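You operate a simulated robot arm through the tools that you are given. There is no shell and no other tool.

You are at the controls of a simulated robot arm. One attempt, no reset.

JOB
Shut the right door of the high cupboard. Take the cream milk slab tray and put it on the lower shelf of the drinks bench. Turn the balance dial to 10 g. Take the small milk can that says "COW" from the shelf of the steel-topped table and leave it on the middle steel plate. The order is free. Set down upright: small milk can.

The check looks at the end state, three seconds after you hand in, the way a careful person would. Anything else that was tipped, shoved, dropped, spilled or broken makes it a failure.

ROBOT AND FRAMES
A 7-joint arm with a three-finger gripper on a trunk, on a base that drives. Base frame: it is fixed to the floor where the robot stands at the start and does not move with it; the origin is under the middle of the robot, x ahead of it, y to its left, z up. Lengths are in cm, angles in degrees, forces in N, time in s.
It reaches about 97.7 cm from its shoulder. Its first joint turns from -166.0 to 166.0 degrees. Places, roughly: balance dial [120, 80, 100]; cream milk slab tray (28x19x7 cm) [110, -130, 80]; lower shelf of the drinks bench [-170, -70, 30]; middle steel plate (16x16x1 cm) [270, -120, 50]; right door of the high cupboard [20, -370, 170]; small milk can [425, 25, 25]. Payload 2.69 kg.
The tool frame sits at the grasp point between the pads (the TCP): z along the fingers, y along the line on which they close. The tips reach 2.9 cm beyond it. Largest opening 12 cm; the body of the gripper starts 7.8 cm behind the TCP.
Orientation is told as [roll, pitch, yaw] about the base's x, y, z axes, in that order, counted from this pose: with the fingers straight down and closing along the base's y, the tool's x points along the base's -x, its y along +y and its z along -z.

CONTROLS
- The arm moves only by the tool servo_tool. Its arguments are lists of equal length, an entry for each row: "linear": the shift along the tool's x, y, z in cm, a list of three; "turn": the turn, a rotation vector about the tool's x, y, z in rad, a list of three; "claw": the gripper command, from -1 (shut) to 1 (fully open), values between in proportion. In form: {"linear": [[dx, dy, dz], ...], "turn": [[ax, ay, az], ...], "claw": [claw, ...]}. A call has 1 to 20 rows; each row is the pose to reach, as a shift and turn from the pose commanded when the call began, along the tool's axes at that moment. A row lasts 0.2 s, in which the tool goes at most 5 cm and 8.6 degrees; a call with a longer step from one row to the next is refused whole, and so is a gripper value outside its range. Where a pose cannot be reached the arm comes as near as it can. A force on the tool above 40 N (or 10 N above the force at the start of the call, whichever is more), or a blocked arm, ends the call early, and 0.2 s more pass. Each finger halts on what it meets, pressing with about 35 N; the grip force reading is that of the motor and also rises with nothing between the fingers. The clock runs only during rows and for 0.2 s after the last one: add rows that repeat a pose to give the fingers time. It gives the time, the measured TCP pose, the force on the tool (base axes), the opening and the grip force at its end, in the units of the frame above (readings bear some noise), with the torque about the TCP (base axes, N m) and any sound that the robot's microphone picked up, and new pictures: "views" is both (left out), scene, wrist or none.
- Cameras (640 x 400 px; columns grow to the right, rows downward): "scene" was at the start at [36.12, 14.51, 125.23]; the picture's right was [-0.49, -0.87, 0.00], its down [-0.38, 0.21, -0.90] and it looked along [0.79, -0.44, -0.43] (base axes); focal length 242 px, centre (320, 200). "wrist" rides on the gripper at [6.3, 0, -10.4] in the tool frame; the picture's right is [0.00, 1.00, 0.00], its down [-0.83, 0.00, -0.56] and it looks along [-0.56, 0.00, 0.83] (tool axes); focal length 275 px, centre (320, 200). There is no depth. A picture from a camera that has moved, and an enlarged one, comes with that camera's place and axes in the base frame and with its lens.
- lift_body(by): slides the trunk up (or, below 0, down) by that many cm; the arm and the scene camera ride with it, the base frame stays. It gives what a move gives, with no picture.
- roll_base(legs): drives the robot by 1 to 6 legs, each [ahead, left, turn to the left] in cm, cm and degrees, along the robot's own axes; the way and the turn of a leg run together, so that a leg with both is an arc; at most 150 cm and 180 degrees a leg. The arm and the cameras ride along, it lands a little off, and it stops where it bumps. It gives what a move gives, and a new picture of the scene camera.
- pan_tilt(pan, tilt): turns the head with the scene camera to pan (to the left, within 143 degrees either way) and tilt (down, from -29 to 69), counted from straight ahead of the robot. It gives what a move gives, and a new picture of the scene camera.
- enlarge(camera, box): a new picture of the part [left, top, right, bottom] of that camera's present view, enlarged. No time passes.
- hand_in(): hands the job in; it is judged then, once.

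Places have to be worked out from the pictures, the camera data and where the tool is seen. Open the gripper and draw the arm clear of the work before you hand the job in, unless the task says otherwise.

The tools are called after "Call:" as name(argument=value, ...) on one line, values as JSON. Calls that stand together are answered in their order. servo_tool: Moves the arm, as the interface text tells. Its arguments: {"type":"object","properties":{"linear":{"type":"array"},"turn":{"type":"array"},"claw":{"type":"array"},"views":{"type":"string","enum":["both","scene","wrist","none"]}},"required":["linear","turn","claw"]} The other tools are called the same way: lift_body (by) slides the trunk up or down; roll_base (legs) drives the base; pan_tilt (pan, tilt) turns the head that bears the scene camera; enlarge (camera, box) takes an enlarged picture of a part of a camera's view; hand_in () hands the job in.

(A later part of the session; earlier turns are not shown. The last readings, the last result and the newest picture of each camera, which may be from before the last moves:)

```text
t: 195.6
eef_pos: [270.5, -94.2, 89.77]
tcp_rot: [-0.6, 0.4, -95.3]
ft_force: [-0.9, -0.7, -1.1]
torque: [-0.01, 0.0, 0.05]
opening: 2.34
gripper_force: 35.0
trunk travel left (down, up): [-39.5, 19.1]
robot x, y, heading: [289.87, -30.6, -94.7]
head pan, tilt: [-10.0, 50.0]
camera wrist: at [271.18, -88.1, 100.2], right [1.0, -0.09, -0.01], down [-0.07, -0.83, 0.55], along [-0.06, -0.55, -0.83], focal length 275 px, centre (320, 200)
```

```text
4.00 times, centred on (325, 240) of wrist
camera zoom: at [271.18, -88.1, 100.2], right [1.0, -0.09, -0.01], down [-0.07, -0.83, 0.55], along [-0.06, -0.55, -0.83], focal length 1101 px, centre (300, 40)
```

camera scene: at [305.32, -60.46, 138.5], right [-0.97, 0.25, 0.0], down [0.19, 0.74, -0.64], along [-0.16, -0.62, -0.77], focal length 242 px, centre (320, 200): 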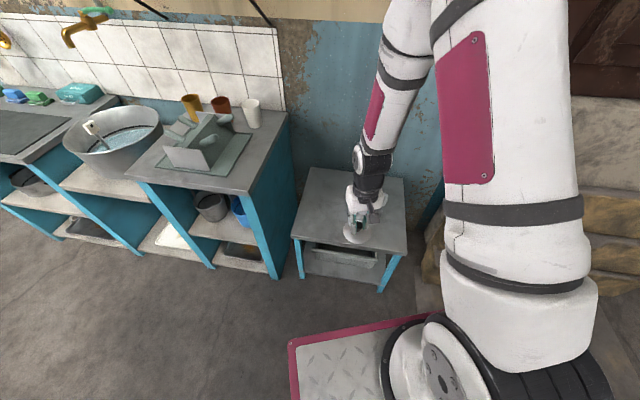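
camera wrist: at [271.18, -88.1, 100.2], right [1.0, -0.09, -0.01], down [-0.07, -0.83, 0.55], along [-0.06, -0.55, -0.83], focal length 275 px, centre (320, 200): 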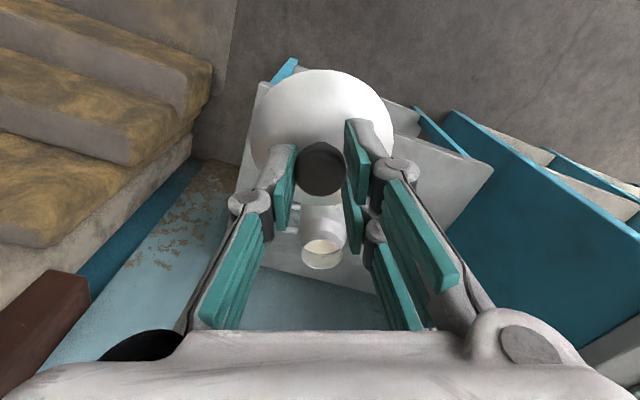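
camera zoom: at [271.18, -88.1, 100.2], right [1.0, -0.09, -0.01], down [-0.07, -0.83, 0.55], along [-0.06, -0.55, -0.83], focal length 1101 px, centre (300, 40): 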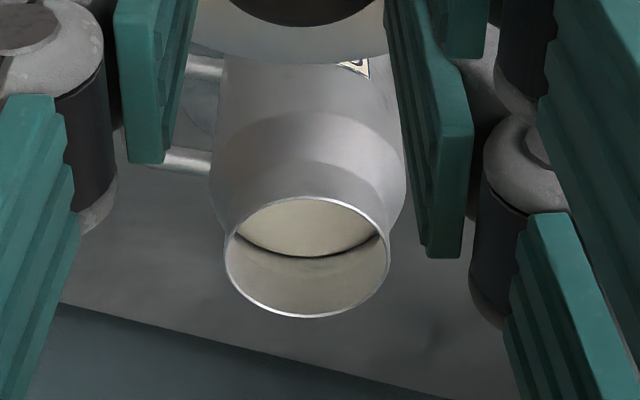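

Mouth center at about (268.4, −121.4), z≈66.8. Moving the lid over it, then down to about 4 cm above.

Call:
servo_tool(linear=[[-3.9, 0.06, 0], [-7.8, 0.12, 0], [-11.7, 0.18, 0], [-15.6, 0.24, 0], [-19.5, 0.3, 0], [-23.4, 0.36, 0], [-27.3, 0.42, 0], [-27.3, 0.42, 4], [-27.3, 0.42, 8], [-27.3, 0.42, 12], [-27.3, 0.42, 14], [-27.3, 0.42, 14]], turn=[[0, 0, 0], [0, 0, 0], [0, 0, 0], [0, 0, 0], [0, 0, 0], [0, 0, 0], [0, 0, 0], [0, 0, 0], [0, 0, 0], [0, 0, 0], [0, 0, 0], [0, 0, 0]], claw=[-1, -1, -1, -1, -1, -1, -1, -1, -1, -1, -1, -1], views="both")

Call:
enlarge(camera="scene", box=[280, 120, 460, 270])

```text
t: 198.2
eef_pos: [268.62, -121.62, 75.69]
tcp_rot: [-0.5, 0.3, -95.2]
ft_force: [0.7, -0.3, 0.3]
torque: [0.0, 0.01, -0.01]
opening: 2.36
gripper_force: 34.4
trunk travel left (down, up): [-39.5, 19.1]
robot x, y, heading: [289.59, -30.7, -94.4]
head pan, tilt: [-10.0, 50.0]
camera scene: at [305.31, -60.45, 138.5], right [-0.97, 0.25, 0.0], down [0.19, 0.74, -0.64], along [-0.16, -0.62, -0.77], focal length 242 px, centre (320, 200)
camera wrist: at [269.1, -115.49, 86.24], right [1.0, -0.09, -0.01], down [-0.07, -0.83, 0.55], along [-0.06, -0.55, -0.83], focal length 275 px, centre (320, 200)
```

scene: 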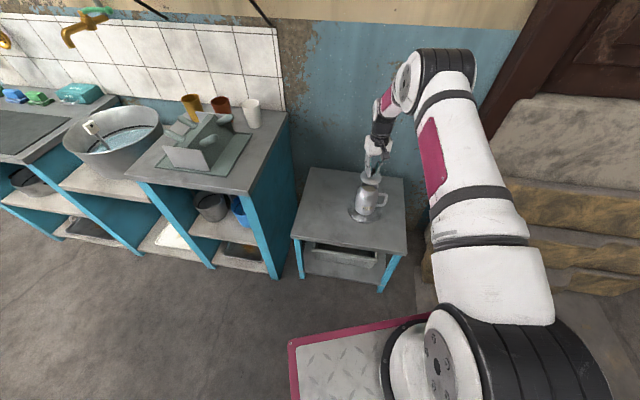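
wrist: 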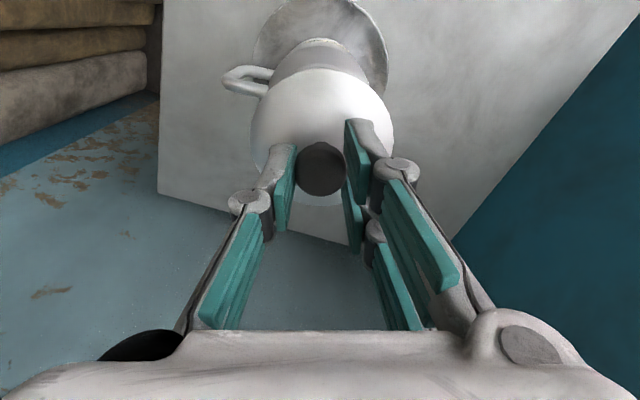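

```text
2.67 times, centred on (370, 195) of scene
camera zoom: at [305.31, -60.45, 138.5], right [-0.97, 0.25, 0.0], down [0.19, 0.74, -0.64], along [-0.16, -0.62, -0.77], focal length 644 px, centre (187, 213)
```

zoom: 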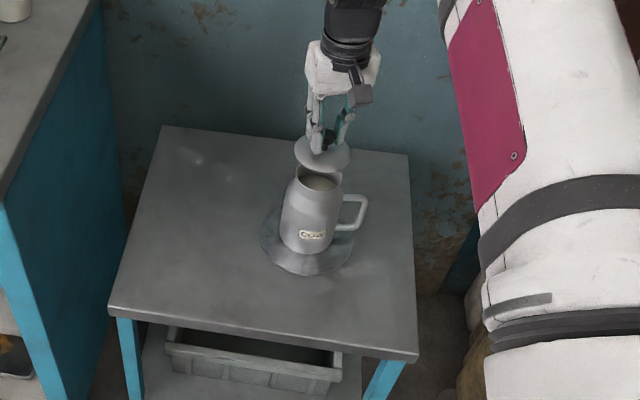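

The lid hovers just over the can. Small alignment correction and slow descent, watching the force.

Call:
servo_tool(linear=[[0.1, -0.2, 0.6], [0.1, -0.2, 1.2], [0.1, -0.2, 1.8], [0.1, -0.2, 2.4], [0.1, -0.2, 2.4]], turn=[[0, 0, 0], [0, 0, 0], [0, 0, 0], [0, 0, 0], [0, 0, 0]], claw=[-1, -1, -1, -1, -1], views="none")

Call:
servo_tool(linear=[[0, 0, 0.3], [0, 0, 0.6], [0, 0, 0.6]], turn=[[0, 0, 0], [0, 0, 0], [0, 0, 0]], claw=[-1, -1, -1], views="none")

```text
t: 199.3
eef_pos: [268.33, -121.36, 73.35]
tcp_rot: [-0.6, 0.3, -95.3]
ft_force: [-0.3, -0.4, -1.3]
torque: [0.05, -0.01, 0.02]
opening: 2.36
gripper_force: 35.3
trunk travel left (down, up): [-39.5, 19.1]
robot x, y, heading: [289.69, -30.85, -94.6]
head pan, tilt: [-10.0, 50.0]
```

```text
t: 200.2
eef_pos: [268.16, -121.44, 72.68]
tcp_rot: [-0.6, 0.3, -95.3]
ft_force: [0.2, 0.5, -0.3]
torque: [-0.01, -0.01, -0.01]
opening: 2.37
gripper_force: 35.3
trunk travel left (down, up): [-39.5, 19.1]
robot x, y, heading: [289.35, -30.57, -94.4]
head pan, tilt: [-10.0, 50.0]
```

No contact yet at z 72.7; continuing down.

Call:
servo_tool(linear=[[0, 0, 0.25], [0, 0, 0.5], [0, 0, 0.5]], turn=[[0, 0, 0], [0, 0, 0], [0, 0, 0]], claw=[-1, -1, -1], views="none")

Call:
servo_tool(linear=[[0, 0, 0.2], [0, 0, 0.4], [0, 0, 0.4]], turn=[[0, 0, 0], [0, 0, 0], [0, 0, 0]], claw=[-1, -1, -1], views="scene")

Call:
enlarge(camera="scene", box=[335, 150, 405, 230])

```text
t: 200.9
eef_pos: [268.4, -121.44, 72.29]
tcp_rot: [-0.5, 0.4, -95.3]
ft_force: [0.0, -0.8, -0.8]
torque: [0.01, -0.01, 0.0]
opening: 2.35
gripper_force: 35.1
trunk travel left (down, up): [-39.5, 19.1]
robot x, y, heading: [289.93, -30.82, -94.6]
head pan, tilt: [-10.0, 50.0]
```

```text
t: 201.8
eef_pos: [268.29, -121.4, 71.75]
tcp_rot: [-0.6, 0.3, -95.3]
ft_force: [0.3, -0.5, -0.2]
torque: [-0.02, 0.02, -0.01]
opening: 2.35
gripper_force: 35.0
trunk travel left (down, up): [-39.5, 19.1]
robot x, y, heading: [290.04, -31.17, -94.2]
head pan, tilt: [-10.0, 50.0]
camera scene: at [305.31, -60.46, 138.5], right [-0.97, 0.25, 0.0], down [0.19, 0.74, -0.64], along [-0.16, -0.62, -0.77], focal length 242 px, centre (320, 200)
```

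scene: 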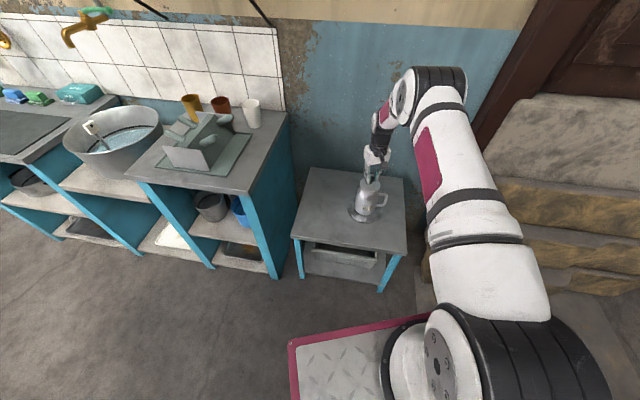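

```text
5.00 times, centred on (370, 190) of scene
camera zoom: at [305.31, -60.46, 138.5], right [-0.97, 0.25, 0.0], down [0.19, 0.74, -0.64], along [-0.16, -0.62, -0.77], focal length 1208 px, centre (70, 250)
```

zoom: 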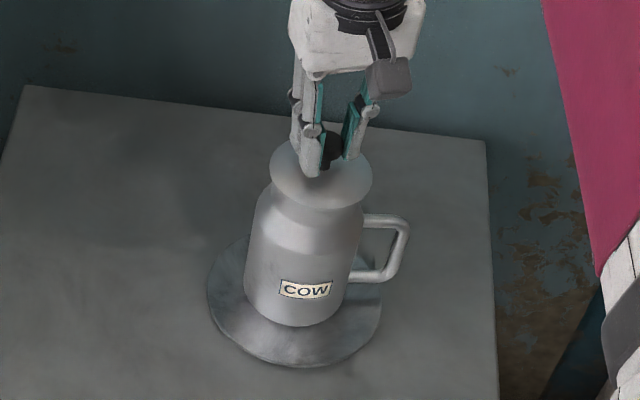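

Lid looks centered over the can; still no contact, so a bit lower.

Call:
servo_tool(linear=[[0, 0, 0.2], [0, 0, 0.4], [0, 0, 0.4]], turn=[[0, 0, 0], [0, 0, 0], [0, 0, 0]], claw=[-1, -1, -1], views="none")

Call:
servo_tool(linear=[[0, 0, 0.2], [0, 0, 0.4], [0, 0, 0.4]], turn=[[0, 0, 0], [0, 0, 0], [0, 0, 0]], claw=[-1, -1, -1], views="none")

```text
t: 202.6
eef_pos: [268.26, -121.48, 71.42]
tcp_rot: [-0.6, 0.3, -95.3]
ft_force: [-0.3, 0.7, -1.0]
torque: [-0.02, -0.01, -0.02]
opening: 2.36
gripper_force: 35.3
trunk travel left (down, up): [-39.5, 19.1]
robot x, y, heading: [290.28, -30.94, -94.4]
head pan, tilt: [-10.0, 50.0]
```

```text
t: 203.3
eef_pos: [268.29, -121.47, 71.1]
tcp_rot: [-0.7, 0.3, -95.3]
ft_force: [-0.6, 0.8, 5.1]
torque: [0.08, 0.12, -0.07]
opening: 2.34
gripper_force: 34.9
trunk travel left (down, up): [-39.5, 19.1]
robot x, y, heading: [289.89, -30.96, -94.6]
head pan, tilt: [-10.0, 50.0]
```

Contact at z 71.1 (5 N). Releasing the knob.

Call:
servo_tool(linear=[[0, 0, -0.1], [0, 0, -0.1], [0, 0, -0.1], [0, 0, -0.1]], turn=[[0, 0, 0], [0, 0, 0], [0, 0, 0], [0, 0, 0]], claw=[-0.9, -0.4, -0.2, -0.2], views="wrist")

Call:
servo_tool(linear=[[0, 0, -2], [0, 0, -4.5], [0, 0, -8], [0, 0, -12], [0, 0, -16]], turn=[[0, 0, 0], [0, 0, 0], [0, 0, 0], [0, 0, 0], [0, 0, 0]], claw=[-0.2, -0.2, -0.2, -0.2, -0.2], views="both")

Call:
enlarge(camera="scene", box=[325, 140, 415, 240])

```text
t: 204.3
eef_pos: [268.12, -121.22, 71.19]
tcp_rot: [-0.7, 0.2, -95.3]
ft_force: [-1.1, -0.1, 0.2]
torque: [-0.02, -0.01, -0.01]
opening: 4.8
gripper_force: 0.1
trunk travel left (down, up): [-39.5, 19.1]
robot x, y, heading: [289.85, -30.99, -94.6]
head pan, tilt: [-10.0, 50.0]
camera wrist: at [268.82, -115.18, 81.64], right [1.0, -0.09, -0.01], down [-0.07, -0.83, 0.55], along [-0.06, -0.55, -0.83], focal length 275 px, centre (320, 200)
```

wrist: 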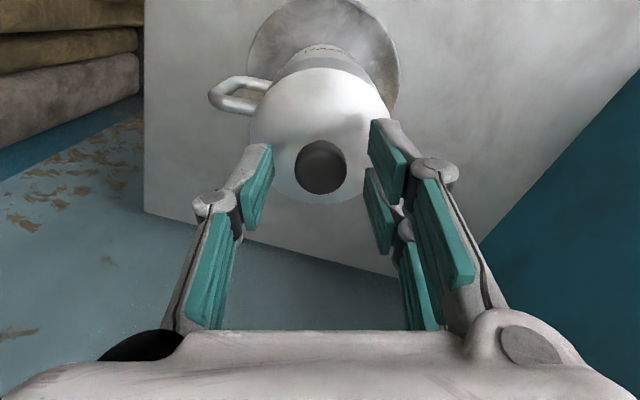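

```text
t: 205.6
eef_pos: [268.19, -121.61, 87.07]
tcp_rot: [-0.6, 0.3, -95.4]
ft_force: [0.3, 0.2, 0.3]
torque: [0.02, -0.01, 0.01]
opening: 4.77
gripper_force: 0.1
trunk travel left (down, up): [-39.5, 19.1]
robot x, y, heading: [289.68, -30.52, -94.4]
head pan, tilt: [-10.0, 50.0]
camera scene: at [305.31, -60.49, 138.49], right [-0.97, 0.25, 0.0], down [0.19, 0.74, -0.64], along [-0.16, -0.62, -0.77], focal length 242 px, centre (320, 200)
camera wrist: at [268.88, -115.38, 97.45], right [1.0, -0.09, -0.01], down [-0.07, -0.83, 0.55], along [-0.06, -0.55, -0.83], focal length 275 px, centre (320, 200)
```

scene: 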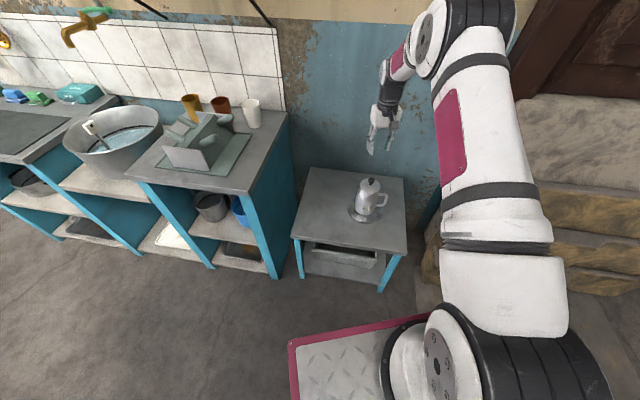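
wrist: 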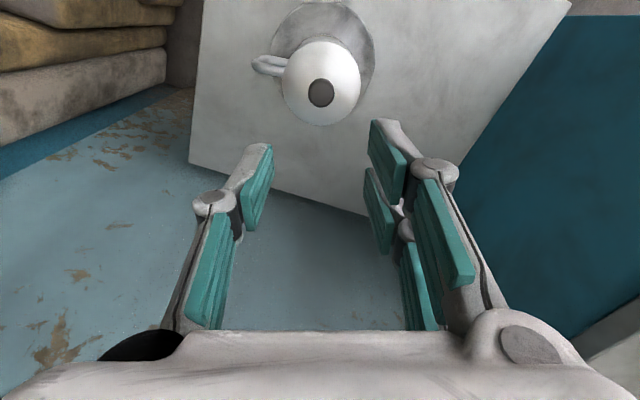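

```text
4.00 times, centred on (370, 190) of scene
camera zoom: at [305.31, -60.49, 138.49], right [-0.97, 0.25, 0.0], down [0.19, 0.74, -0.64], along [-0.16, -0.62, -0.77], focal length 966 px, centre (120, 240)
```

zoom: 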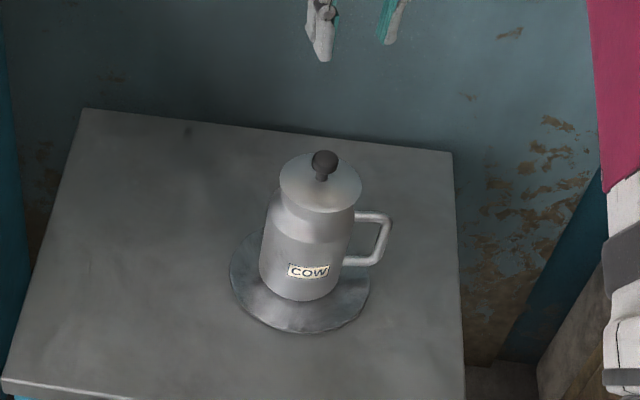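

The lid is back on and the can stands upright on the plate, label COW. Now I'll pull the arm back over the deck and drive back toward the doorway for the tray.

Call:
servo_tool(linear=[[4, 0, -2], [8.5, 0, -4], [13, 0, -6], [17.5, 0, -8], [22, 0, -10], [26.5, 0, -12], [31, 0, -14]], turn=[[0, 0, 0], [0, 0, 0], [0, 0, 0], [0, 0, 0], [0, 0, 0], [0, 0, 0], [0, 0, 0]], claw=[-0.2, -0.2, -0.2, -0.2, -0.2, -0.2, -0.2], views="none")

Call:
roll_base(legs=[[0, 0, 69.5], [-50, -44, 0]])

```text
t: 207.2
eef_pos: [271.77, -90.74, 101.28]
tcp_rot: [-0.6, 0.4, -95.2]
ft_force: [-0.8, -0.6, -1.2]
torque: [0.02, 0.01, 0.02]
opening: 4.8
gripper_force: 0.0
trunk travel left (down, up): [-39.5, 19.1]
robot x, y, heading: [289.49, -30.78, -94.7]
head pan, tilt: [-10.0, 50.0]
```

```text
t: 213.8
eef_pos: [274.79, -87.09, 101.31]
tcp_rot: [-0.6, 0.4, -26.8]
ft_force: [-0.2, 0.0, 0.1]
torque: [0.02, -0.01, 0.0]
opening: 4.8
gripper_force: 0.0
trunk travel left (down, up): [-39.5, 19.1]
robot x, y, heading: [225.63, -48.12, -25.9]
head pan, tilt: [-10.0, 50.0]
camera scene: at [258.73, -44.64, 138.5], right [-0.59, -0.81, 0.0], down [-0.62, 0.45, -0.64], along [0.52, -0.38, -0.77], focal length 242 px, centre (320, 200)
```

scene: 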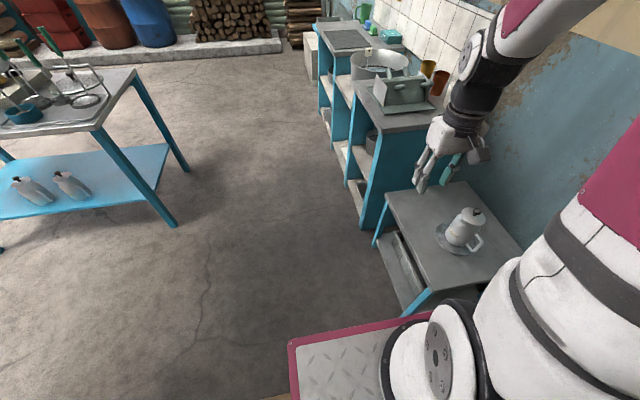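

Robot is in the corridor at heading −26°. Driving backward along the street to the doorway.

Call:
roll_base(legs=[[-140, -4, 0], [-62, -6, 0]])

Call:
pan_tilt(pan=-75, tilt=25)

```text
t: 223.8
eef_pos: [90.3, -8.41, 101.31]
tcp_rot: [-0.6, 0.3, -26.7]
ft_force: [0.0, -0.2, 0.9]
torque: [-0.02, 0.04, -0.02]
opening: 4.79
gripper_force: 0.1
trunk travel left (down, up): [-39.5, 19.1]
robot x, y, heading: [40.73, 30.64, -25.9]
head pan, tilt: [-10.0, 50.0]
camera scene: at [74.43, 34.01, 138.49], right [-0.59, -0.81, 0.0], down [-0.62, 0.45, -0.64], along [0.52, -0.38, -0.77], focal length 242 px, centre (320, 200)
```

scene: 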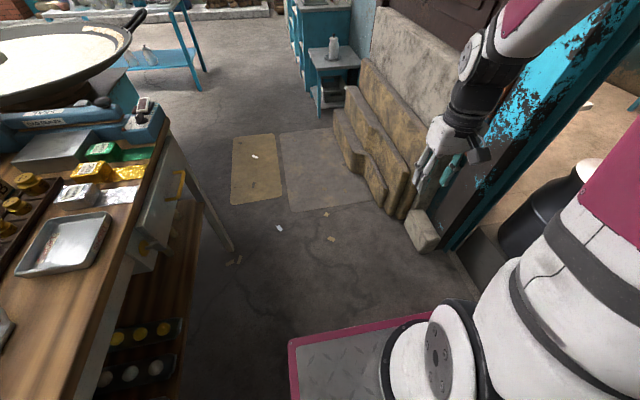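

```text
t: 225.2
eef_pos: [90.36, -8.43, 101.23]
tcp_rot: [-0.6, 0.2, -26.7]
ft_force: [-0.2, 0.1, 0.8]
torque: [-0.01, 0.0, 0.01]
opening: 4.79
gripper_force: 0.1
trunk travel left (down, up): [-39.5, 19.1]
robot x, y, heading: [41.37, 30.74, -26.0]
head pan, tilt: [-75.0, 25.0]
camera scene: at [66.45, 29.47, 142.24], right [-0.98, 0.19, 0.0], down [0.08, 0.42, -0.91], along [-0.17, -0.89, -0.42], focal length 242 px, centre (320, 200)
```

scene: 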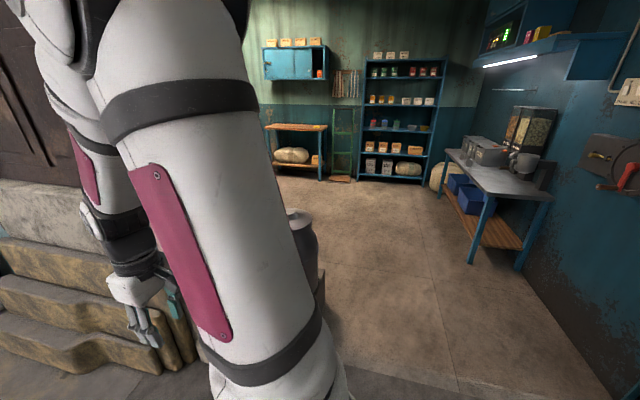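

I'll shift a little toward the room to leave the counter clear and then turn 89° right to face into the room.

Call:
roll_base(legs=[[0, -20, 0], [0, 0, -89]])

Call:
pan_tilt(pan=30, tilt=25)

Call:
pan_tilt(pan=-20, tilt=15)

```text
t: 230.6
eef_pos: [-5.65, -37.18, 101.34]
tcp_rot: [-0.6, 0.3, -115.8]
ft_force: [0.0, 0.5, -0.4]
torque: [0.0, 0.0, 0.01]
opening: 4.81
gripper_force: 0.0
trunk travel left (down, up): [-39.5, 19.1]
robot x, y, heading: [32.67, 12.48, -114.8]
head pan, tilt: [-75.0, 25.0]
camera scene: at [31.96, -12.67, 142.25], right [0.17, 0.99, 0.0], down [0.42, -0.07, -0.91], along [-0.89, 0.16, -0.42], focal length 242 px, centre (320, 200)
```

scene: 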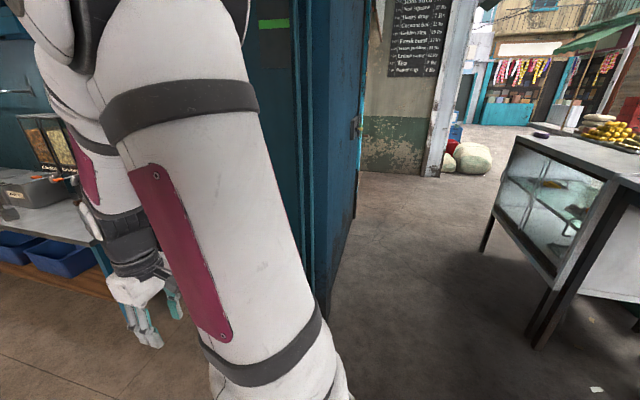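

```text
t: 232.4
eef_pos: [-5.64, -37.26, 101.22]
tcp_rot: [-0.7, 0.3, -115.7]
ft_force: [0.0, -0.3, 0.7]
torque: [-0.08, -0.01, 0.02]
opening: 4.8
gripper_force: 0.1
trunk travel left (down, up): [-39.5, 19.1]
robot x, y, heading: [32.44, 12.6, -115.1]
head pan, tilt: [30.0, 25.0]
camera scene: at [41.86, -23.43, 142.25], right [-1.0, -0.09, 0.0], down [-0.04, 0.42, -0.91], along [0.08, -0.9, -0.42], focal length 242 px, centre (320, 200)
```

scene: 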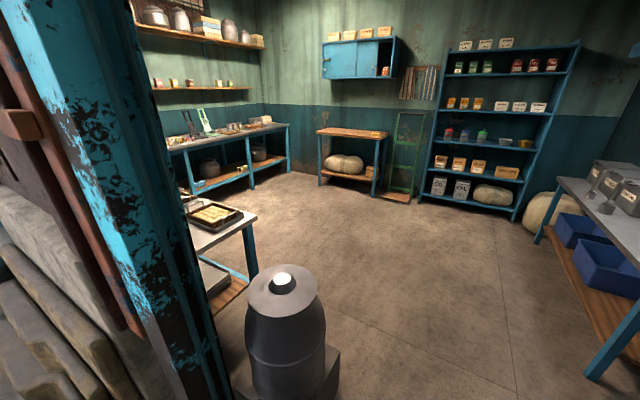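

```text
t: 233.6
eef_pos: [-5.73, -37.42, 101.3]
tcp_rot: [-0.7, 0.3, -115.8]
ft_force: [0.1, 0.6, -0.6]
torque: [-0.02, 0.01, 0.01]
opening: 4.8
gripper_force: 0.2
trunk travel left (down, up): [-39.5, 19.1]
robot x, y, heading: [32.53, 12.46, -114.8]
head pan, tilt: [-20.0, 15.0]
camera scene: at [34.45, -20.88, 143.87], right [-0.71, 0.7, 0.0], down [0.18, 0.18, -0.97], along [-0.68, -0.69, -0.26], focal length 242 px, centre (320, 200)
```

scene: 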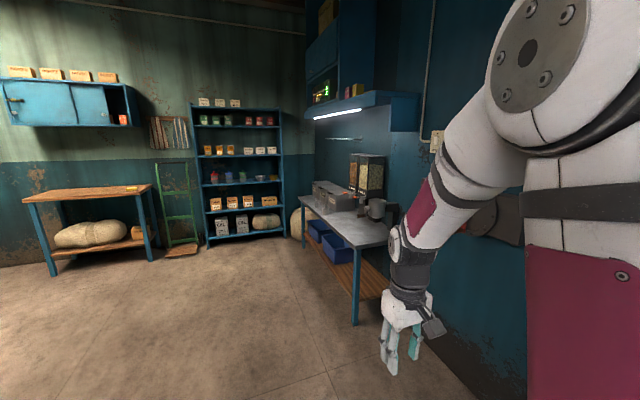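

The room is in clear view. I'll enlarge the tray on its table, and the drinks bench.

Call:
pan_tilt(pan=40, tilt=30)

Call:
enlarge(camera="scene", box=[220, 130, 400, 330])

Call:
pan_tilt(pan=-12, tilt=25)

Call:
enlarge(camera="scene", box=[340, 120, 540, 320])

```text
t: 234.9
eef_pos: [-5.7, -37.27, 101.28]
tcp_rot: [-0.6, 0.3, -115.6]
ft_force: [0.6, -0.1, 0.9]
torque: [0.0, 0.0, 0.0]
opening: 4.8
gripper_force: 0.1
trunk travel left (down, up): [-39.5, 19.1]
robot x, y, heading: [32.43, 12.84, -114.9]
head pan, tilt: [40.0, 30.0]
camera scene: at [43.39, -22.98, 141.45], right [-0.97, -0.26, 0.0], down [-0.13, 0.48, -0.87], along [0.23, -0.84, -0.5], focal length 242 px, centre (320, 200)
```

scene: 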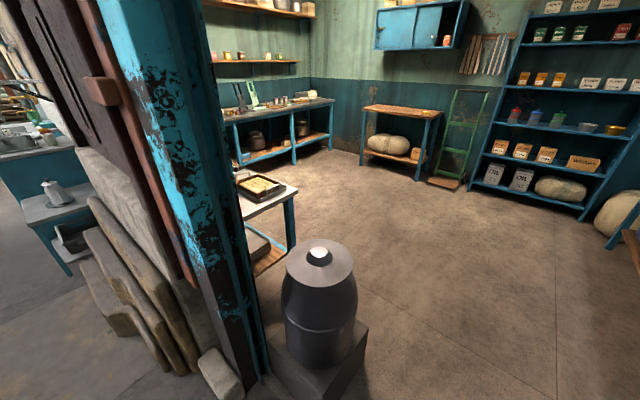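

```text
2.00 times, centred on (310, 230) of scene
camera zoom: at [43.39, -22.98, 141.45], right [-0.97, -0.26, 0.0], down [-0.13, 0.48, -0.87], along [0.23, -0.84, -0.5], focal length 483 px, centre (340, 140)
```

zoom: 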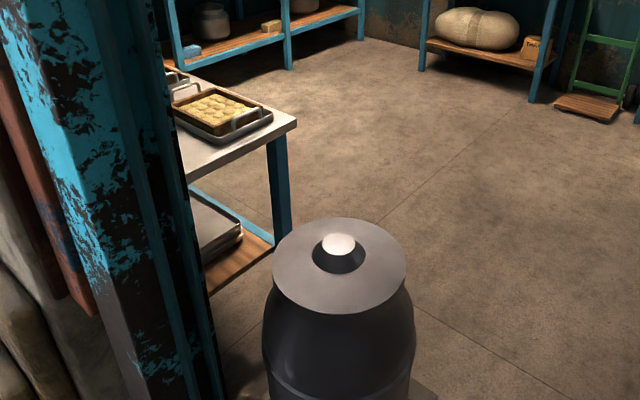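

```text
t: 236.1
eef_pos: [-5.6, -37.29, 101.42]
tcp_rot: [-0.5, 0.3, -115.7]
ft_force: [-0.3, 0.7, -0.3]
torque: [0.0, 0.0, 0.0]
opening: 4.79
gripper_force: 0.0
trunk travel left (down, up): [-39.5, 19.1]
robot x, y, heading: [32.92, 12.68, -114.9]
head pan, tilt: [-12.0, 25.0]
camera scene: at [35.52, -21.63, 142.25], right [-0.8, 0.6, 0.0], down [0.25, 0.34, -0.91], along [-0.54, -0.73, -0.42], focal length 242 px, centre (320, 200)
```

scene: 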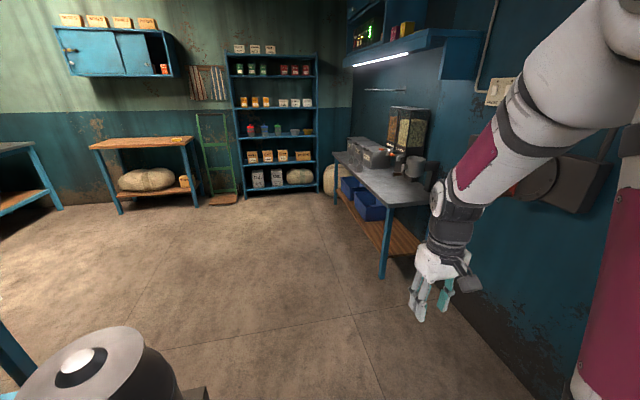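

```text
2.00 times, centred on (440, 220) of scene
camera zoom: at [35.52, -21.63, 142.25], right [-0.8, 0.6, 0.0], down [0.25, 0.34, -0.91], along [-0.54, -0.73, -0.42], focal length 483 px, centre (80, 160)
```

zoom: 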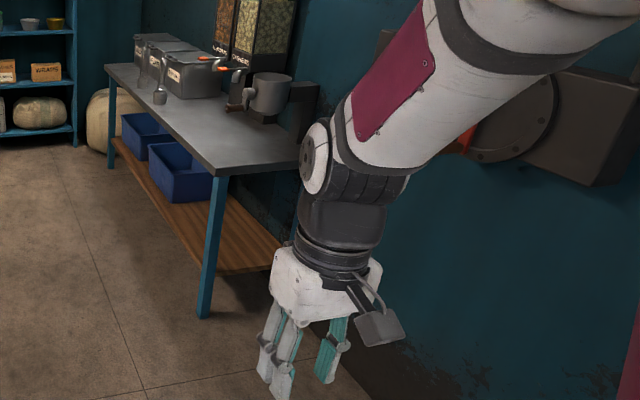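

The bench with drink dispensers in this room sits near (−130, −180), which doesn't fit the rough [−170, −70, 30] well, so I should check whether another drinks bench stands beyond the blue wall. I'll turn to face along the street the other way and take a look.

Call:
roll_base(legs=[[0, 0, -90], [75, -12, 0]])

Call:
pan_tilt(pan=55, tilt=20)

Call:
pan_tilt(pan=20, tilt=15)

```text
t: 244.0
eef_pos: [-83.69, 89.82, 101.29]
tcp_rot: [-0.6, 0.3, 156.4]
ft_force: [0.3, 0.6, 0.0]
torque: [0.0, -0.03, 0.03]
opening: 4.78
gripper_force: 0.0
trunk travel left (down, up): [-39.5, 19.1]
robot x, y, heading: [-32.1, 53.76, 157.1]
head pan, tilt: [-12.0, 25.0]
camera scene: at [-66.43, 49.38, 142.25], right [0.57, 0.82, 0.0], down [0.35, -0.24, -0.91], along [-0.74, 0.52, -0.42], focal length 242 px, centre (320, 200)
```

scene: 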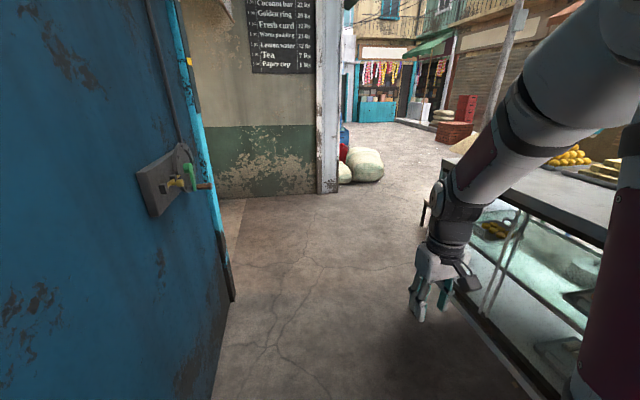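

```text
t: 245.4
eef_pos: [-83.72, 89.92, 101.33]
tcp_rot: [-0.7, 0.3, 156.4]
ft_force: [-0.8, 0.4, -0.3]
torque: [0.01, 0.0, 0.03]
opening: 4.79
gripper_force: 0.1
trunk travel left (down, up): [-39.5, 19.1]
robot x, y, heading: [-32.26, 53.49, 157.3]
head pan, tilt: [55.0, 20.0]
camera scene: at [-66.74, 39.17, 143.05], right [-0.53, 0.85, 0.0], down [0.29, 0.18, -0.94], along [-0.79, -0.5, -0.34], focal length 242 px, centre (320, 200)
```

scene: 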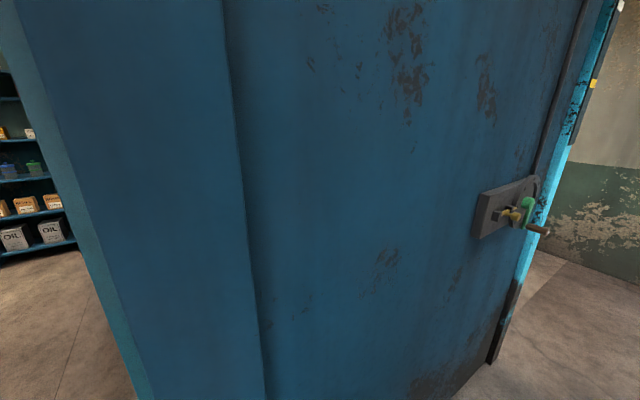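

```text
t: 246.4
eef_pos: [-83.72, 89.89, 101.22]
tcp_rot: [-0.6, 0.3, 156.4]
ft_force: [0.1, -0.7, -0.8]
torque: [0.01, -0.03, 0.02]
opening: 4.79
gripper_force: 0.1
trunk travel left (down, up): [-39.5, 19.1]
robot x, y, heading: [-32.04, 53.87, 157.3]
head pan, tilt: [20.0, 15.0]
camera scene: at [-68.19, 44.57, 143.87], right [0.05, 1.0, 0.0], down [0.26, -0.01, -0.97], along [-0.96, 0.05, -0.26], focal length 242 px, centre (320, 200)
```

scene: 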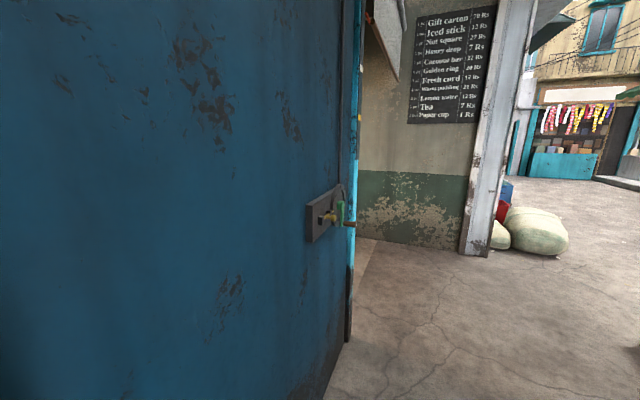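

The facade runs on to about e1=−220 and then opens into another stall. The target [−170, −70] would lie behind this blue wall, so I'll drive further along to look in from there.

Call:
roll_base(legs=[[0, 0, -2], [140, 0, 0]])

Call:
pan_tilt(pan=75, tilt=20)

Call:
pan_tilt(pan=110, tilt=20)

```text
t: 253.8
eef_pos: [-209.89, 151.23, 101.22]
tcp_rot: [-0.5, 0.3, 154.0]
ft_force: [-0.5, -0.9, 1.1]
torque: [-0.01, -0.02, 0.02]
opening: 4.79
gripper_force: 0.1
trunk travel left (down, up): [-39.5, 19.1]
robot x, y, heading: [-159.98, 113.37, 154.8]
head pan, tilt: [20.0, 15.0]
camera scene: at [-196.19, 105.44, 143.87], right [0.09, 1.0, 0.0], down [0.26, -0.02, -0.97], along [-0.96, 0.09, -0.26], focal length 242 px, centre (320, 200)
```

scene: 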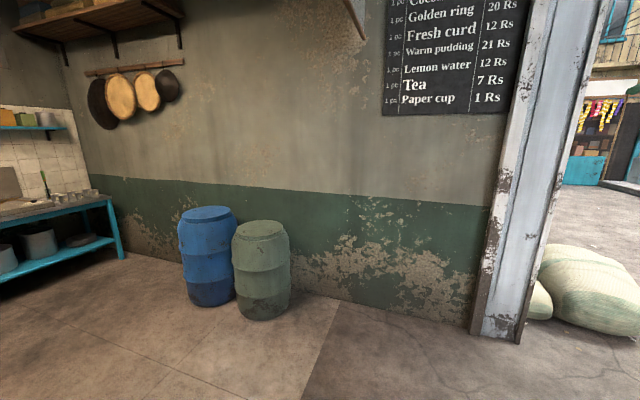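

```text
t: 255.0
eef_pos: [-209.79, 151.26, 101.28]
tcp_rot: [-0.5, 0.4, 154.1]
ft_force: [0.5, 1.0, -0.6]
torque: [-0.01, -0.01, -0.03]
opening: 4.8
gripper_force: 0.0
trunk travel left (down, up): [-39.5, 19.1]
robot x, y, heading: [-159.88, 113.34, 154.7]
head pan, tilt: [75.0, 20.0]
camera scene: at [-192.9, 97.49, 143.06], right [-0.76, 0.65, 0.0], down [0.22, 0.26, -0.94], along [-0.61, -0.72, -0.34], focal length 242 px, centre (320, 200)
```

scene: 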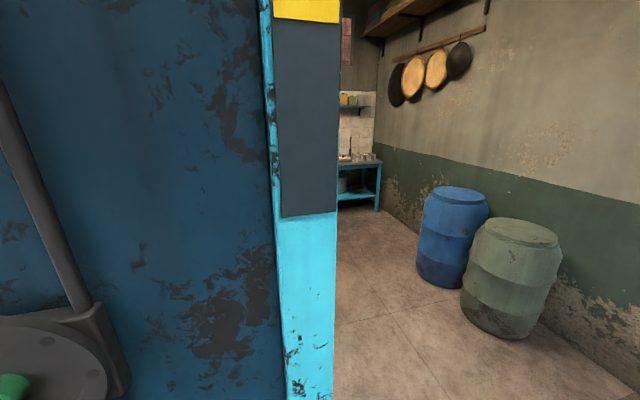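

```text
t: 256.0
eef_pos: [-209.8, 151.36, 101.26]
tcp_rot: [-0.6, 0.3, 154.1]
ft_force: [0.3, -0.5, -0.2]
torque: [0.02, 0.01, -0.01]
opening: 4.81
gripper_force: 0.0
trunk travel left (down, up): [-39.5, 19.1]
robot x, y, heading: [-160.06, 113.15, 154.9]
head pan, tilt: [110.0, 20.0]
camera scene: at [-187.73, 95.33, 143.06], right [-1.0, 0.09, 0.0], down [0.03, 0.34, -0.94], along [-0.08, -0.94, -0.34], focal length 242 px, centre (320, 200)
```

scene: 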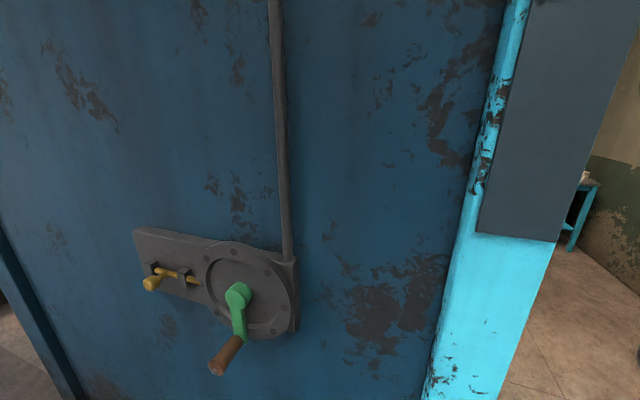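

There is indeed a second stall (kitchen) behind the blue wall. I'll drive a bit further and look in.

Call:
roll_base(legs=[[85, 0, 0]])

Call:
pan_tilt(pan=100, tilt=20)

Call:
pan_tilt(pan=135, tilt=20)

```text
t: 260.7
eef_pos: [-287.88, 190.16, 101.21]
tcp_rot: [-0.6, 0.4, 152.9]
ft_force: [-0.1, -0.4, 0.2]
torque: [-0.02, -0.02, 0.01]
opening: 4.81
gripper_force: 0.0
trunk travel left (down, up): [-39.5, 19.1]
robot x, y, heading: [-239.11, 150.93, 153.9]
head pan, tilt: [110.0, 20.0]
camera scene: at [-266.88, 133.79, 143.06], right [-0.99, 0.11, 0.0], down [0.04, 0.34, -0.94], along [-0.1, -0.93, -0.34], focal length 242 px, centre (320, 200)
```

scene: 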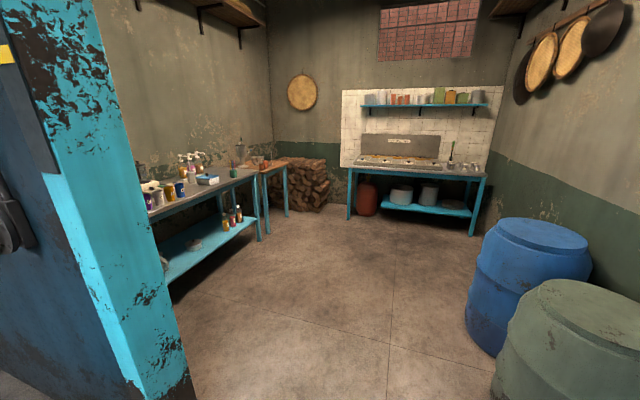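

```text
t: 261.4
eef_pos: [-287.89, 190.27, 101.44]
tcp_rot: [-0.6, 0.3, 152.9]
ft_force: [0.1, 0.8, -0.4]
torque: [-0.01, 0.01, 0.03]
opening: 4.81
gripper_force: 0.1
trunk travel left (down, up): [-39.5, 19.1]
robot x, y, heading: [-239.03, 151.01, 153.7]
head pan, tilt: [100.0, 20.0]
camera scene: at [-268.47, 134.11, 143.06], right [-0.96, 0.28, 0.0], down [0.1, 0.33, -0.94], along [-0.26, -0.9, -0.34], focal length 242 px, centre (320, 200)
```

scene: 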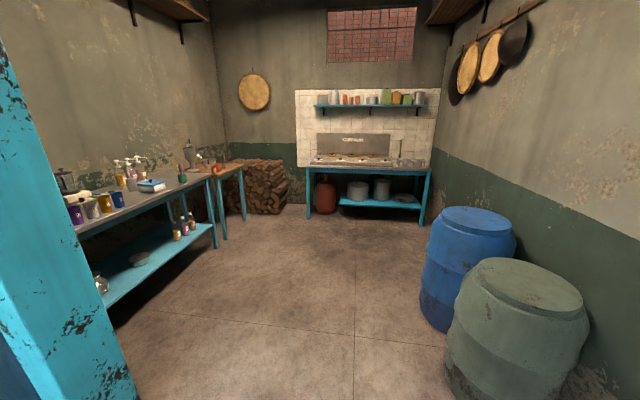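

```text
t: 262.4
eef_pos: [-287.97, 190.09, 101.19]
tcp_rot: [-0.7, 0.3, 152.9]
ft_force: [0.0, 0.5, -0.3]
torque: [-0.02, 0.05, 0.01]
opening: 4.79
gripper_force: 0.1
trunk travel left (down, up): [-39.5, 19.1]
robot x, y, heading: [-239.11, 151.09, 154.0]
head pan, tilt: [135.0, 20.0]
camera scene: at [-262.88, 134.23, 143.06], right [-0.95, -0.32, 0.0], down [-0.11, 0.32, -0.94], along [0.3, -0.89, -0.34], focal length 242 px, centre (320, 200)
```

scene: 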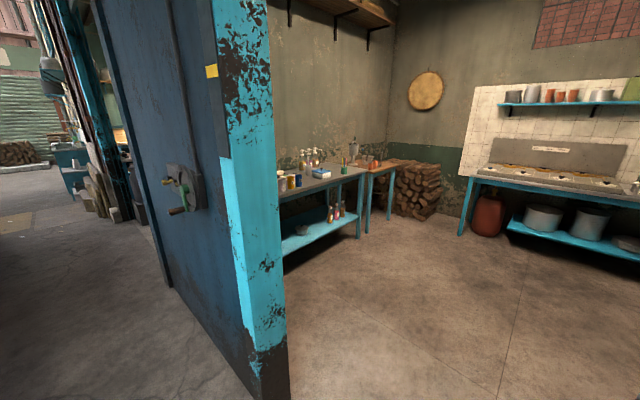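

This is the drinks bench: blue, with bottles and cups on top and a blue lower shelf, at about (−170, −70). I'll enlarge it to see the free space on the lower shelf.

Call:
pan_tilt(pan=110, tilt=25)

Call:
enlarge(camera="scene", box=[130, 100, 310, 290])

```text
t: 263.3
eef_pos: [-287.77, 190.18, 101.23]
tcp_rot: [-0.6, 0.4, 152.9]
ft_force: [0.6, 0.0, 0.4]
torque: [0.0, 0.04, 0.01]
opening: 4.78
gripper_force: 0.1
trunk travel left (down, up): [-39.5, 19.1]
robot x, y, heading: [-239.24, 150.89, 153.7]
head pan, tilt: [110.0, 25.0]
camera scene: at [-266.86, 133.89, 142.25], right [-0.99, 0.11, 0.0], down [0.05, 0.42, -0.91], along [-0.1, -0.9, -0.42], focal length 242 px, centre (320, 200)
```

scene: 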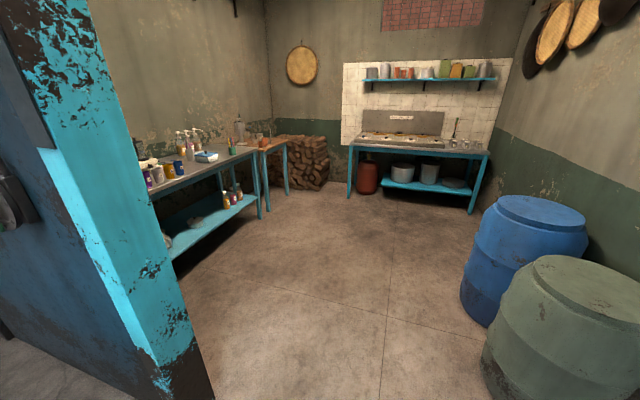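

```text
2.11 times, centred on (220, 195) of scene
camera zoom: at [-266.86, 133.89, 142.25], right [-0.99, 0.11, 0.0], down [0.05, 0.42, -0.91], along [-0.1, -0.9, -0.42], focal length 508 px, centre (530, 210)
```

zoom: 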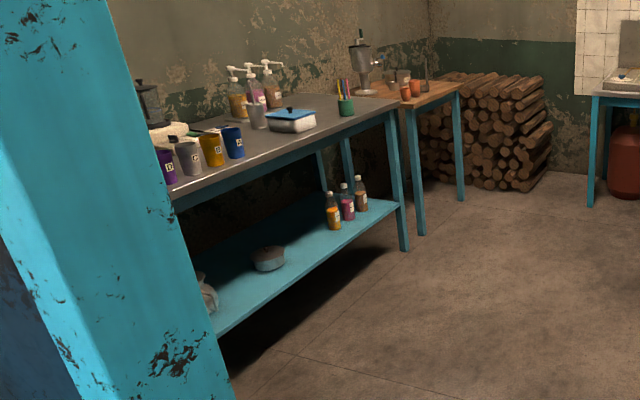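

The gap between the tub (n≈−136) and the bottles (n≈−172) on this shelf is about 25 cm, enough for the tray end-on. Now I'll drive back to the first room to inspect the tray.

Call:
roll_base(legs=[[-150, 0, 0], [-150, 0, 0]])

Call:
pan_tilt(pan=0, tilt=25)

```text
t: 277.7
eef_pos: [-16.98, 62.52, 101.24]
tcp_rot: [-0.6, 0.3, 153.8]
ft_force: [-0.1, 0.5, -0.1]
torque: [-0.04, -0.01, 0.01]
opening: 4.82
gripper_force: 0.0
trunk travel left (down, up): [-39.5, 19.1]
robot x, y, heading: [32.62, 24.07, 154.7]
head pan, tilt: [110.0, 25.0]
camera scene: at [5.06, 6.54, 142.25], right [-1.0, 0.09, 0.0], down [0.04, 0.42, -0.91], along [-0.08, -0.9, -0.42], focal length 242 px, centre (320, 200)
```

scene: 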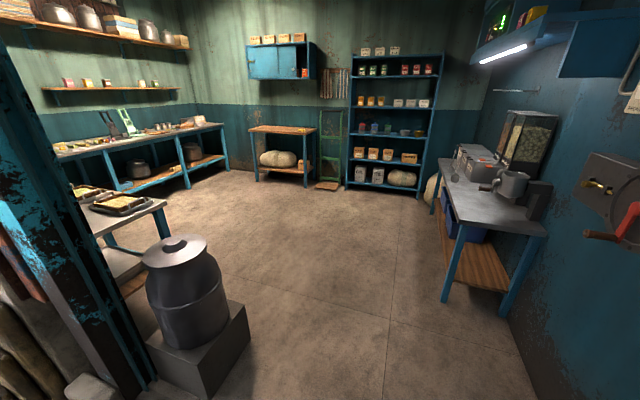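

```text
t: 279.6
eef_pos: [-16.87, 62.52, 101.22]
tcp_rot: [-0.5, 0.3, 153.9]
ft_force: [-0.6, 0.2, 1.1]
torque: [0.02, -0.02, 0.02]
opening: 4.8
gripper_force: 0.0
trunk travel left (down, up): [-39.5, 19.1]
robot x, y, heading: [32.84, 24.05, 154.7]
head pan, tilt: [0.0, 25.0]
camera scene: at [-2.43, 19.64, 142.25], right [0.43, 0.9, 0.0], down [0.38, -0.18, -0.91], along [-0.82, 0.39, -0.42], focal length 242 px, centre (320, 200)
```

scene: 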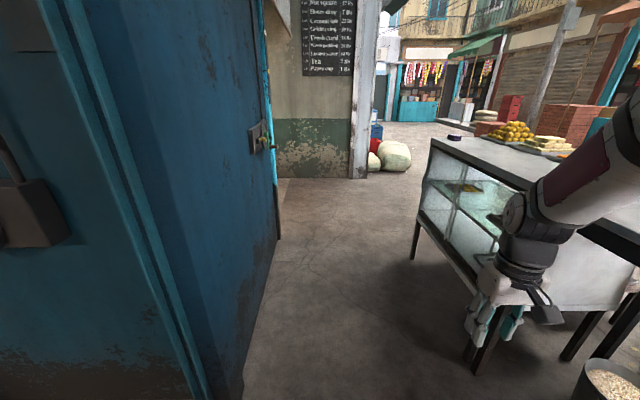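

Two slab trays stand on the table. I'll zoom in on them, then shift toward the room.

Call:
roll_base(legs=[[0, 12, 0]])

Call:
pan_tilt(pan=125, tilt=25)

Call:
enlarge(camera="scene", box=[100, 120, 320, 280])

```text
t: 280.8
eef_pos: [-22.03, 51.67, 101.25]
tcp_rot: [-0.7, 0.3, 154.0]
ft_force: [-1.3, 0.7, -0.1]
torque: [0.01, 0.03, 0.01]
opening: 4.79
gripper_force: 0.0
trunk travel left (down, up): [-39.5, 19.1]
robot x, y, heading: [27.6, 13.43, 154.9]
head pan, tilt: [0.0, 25.0]
camera scene: at [-7.45, 8.9, 142.25], right [0.42, 0.91, 0.0], down [0.38, -0.18, -0.91], along [-0.82, 0.39, -0.42], focal length 242 px, centre (320, 200)
```

scene: 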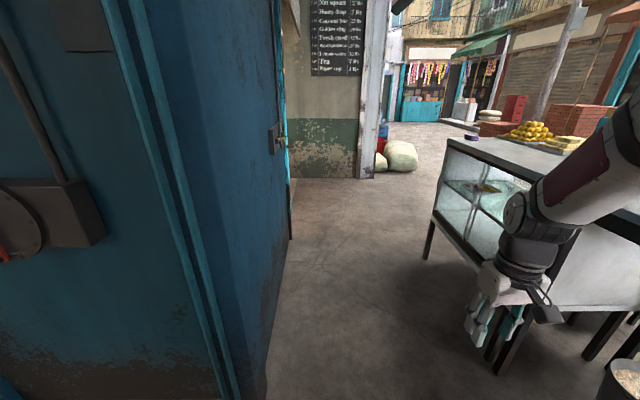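

```text
t: 282.9
eef_pos: [-22.08, 51.73, 101.2]
tcp_rot: [-0.6, 0.3, 154.0]
ft_force: [-0.1, 0.0, 0.6]
torque: [-0.01, 0.02, 0.02]
opening: 4.81
gripper_force: 0.1
trunk travel left (down, up): [-39.5, 19.1]
robot x, y, heading: [27.68, 13.26, 154.7]
head pan, tilt: [125.0, 25.0]
camera scene: at [2.46, -4.09, 142.25], right [-0.99, -0.17, 0.0], down [-0.07, 0.42, -0.91], along [0.15, -0.89, -0.42], focal length 242 px, centre (320, 200)
```

scene: 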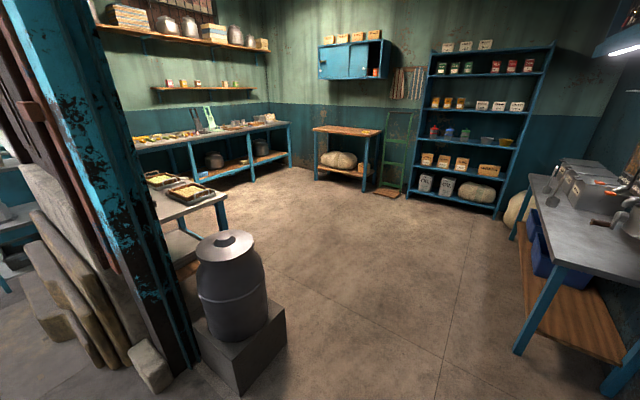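

```text
2.50 times, centred on (210, 200) of scene
camera zoom: at [2.46, -4.09, 142.25], right [-0.99, -0.17, 0.0], down [-0.07, 0.42, -0.91], along [0.15, -0.89, -0.42], focal length 604 px, centre (595, 200)
```

zoom: 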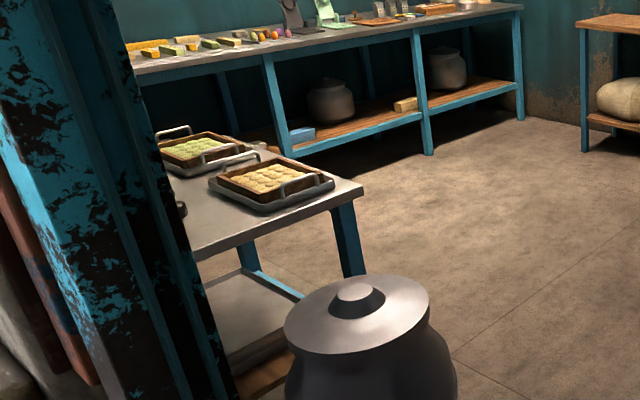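

The front tray holds cream slabs (the other is green), lying long-axis along the wall line with upright handles at its ends. I'll turn to heading 65°, back into the room, and slide right until I face the cream tray.

Call:
roll_base(legs=[[0, 0, -90], [-150, 0, 0], [-42, 0, 0]])

Call:
pan_tilt(pan=-30, tilt=25)

```text
t: 296.3
eef_pos: [-16.76, -109.17, 101.33]
tcp_rot: [-0.7, 0.3, 62.9]
ft_force: [0.1, 1.1, -0.8]
torque: [0.04, -0.01, 0.0]
opening: 4.79
gripper_force: 0.0
trunk travel left (down, up): [-39.5, 19.1]
robot x, y, heading: [-56.46, -158.13, 63.6]
head pan, tilt: [125.0, 25.0]
camera scene: at [-73.03, -132.55, 142.24], right [-0.15, 0.99, 0.0], down [0.42, 0.06, -0.91], along [-0.9, -0.14, -0.42], focal length 242 px, centre (320, 200)
```

scene: 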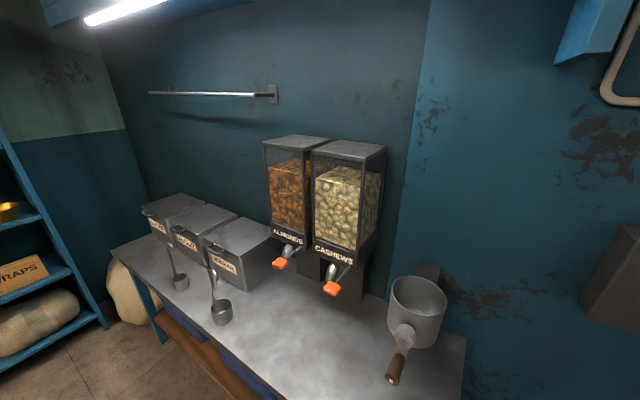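

```text
t: 298.7
eef_pos: [-16.84, -109.23, 101.33]
tcp_rot: [-0.6, 0.3, 63.0]
ft_force: [0.3, 0.4, -1.0]
torque: [-0.02, 0.02, 0.0]
opening: 4.81
gripper_force: 0.1
trunk travel left (down, up): [-39.5, 19.1]
robot x, y, heading: [-55.78, -158.17, 63.8]
head pan, tilt: [-30.0, 25.0]
camera scene: at [-56.27, -126.04, 142.25], right [0.56, -0.83, 0.0], down [-0.35, -0.23, -0.91], along [0.75, 0.5, -0.42], focal length 242 px, centre (320, 200)
```

scene: 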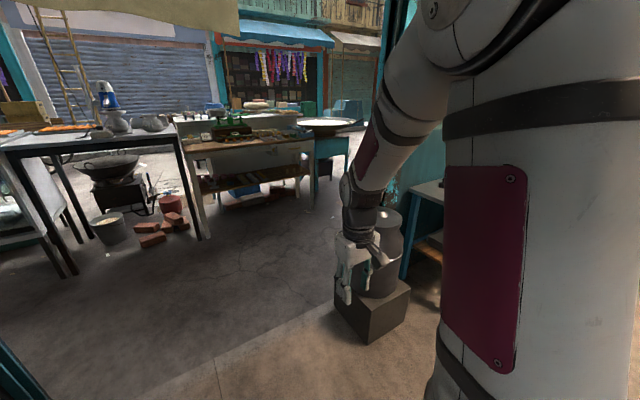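

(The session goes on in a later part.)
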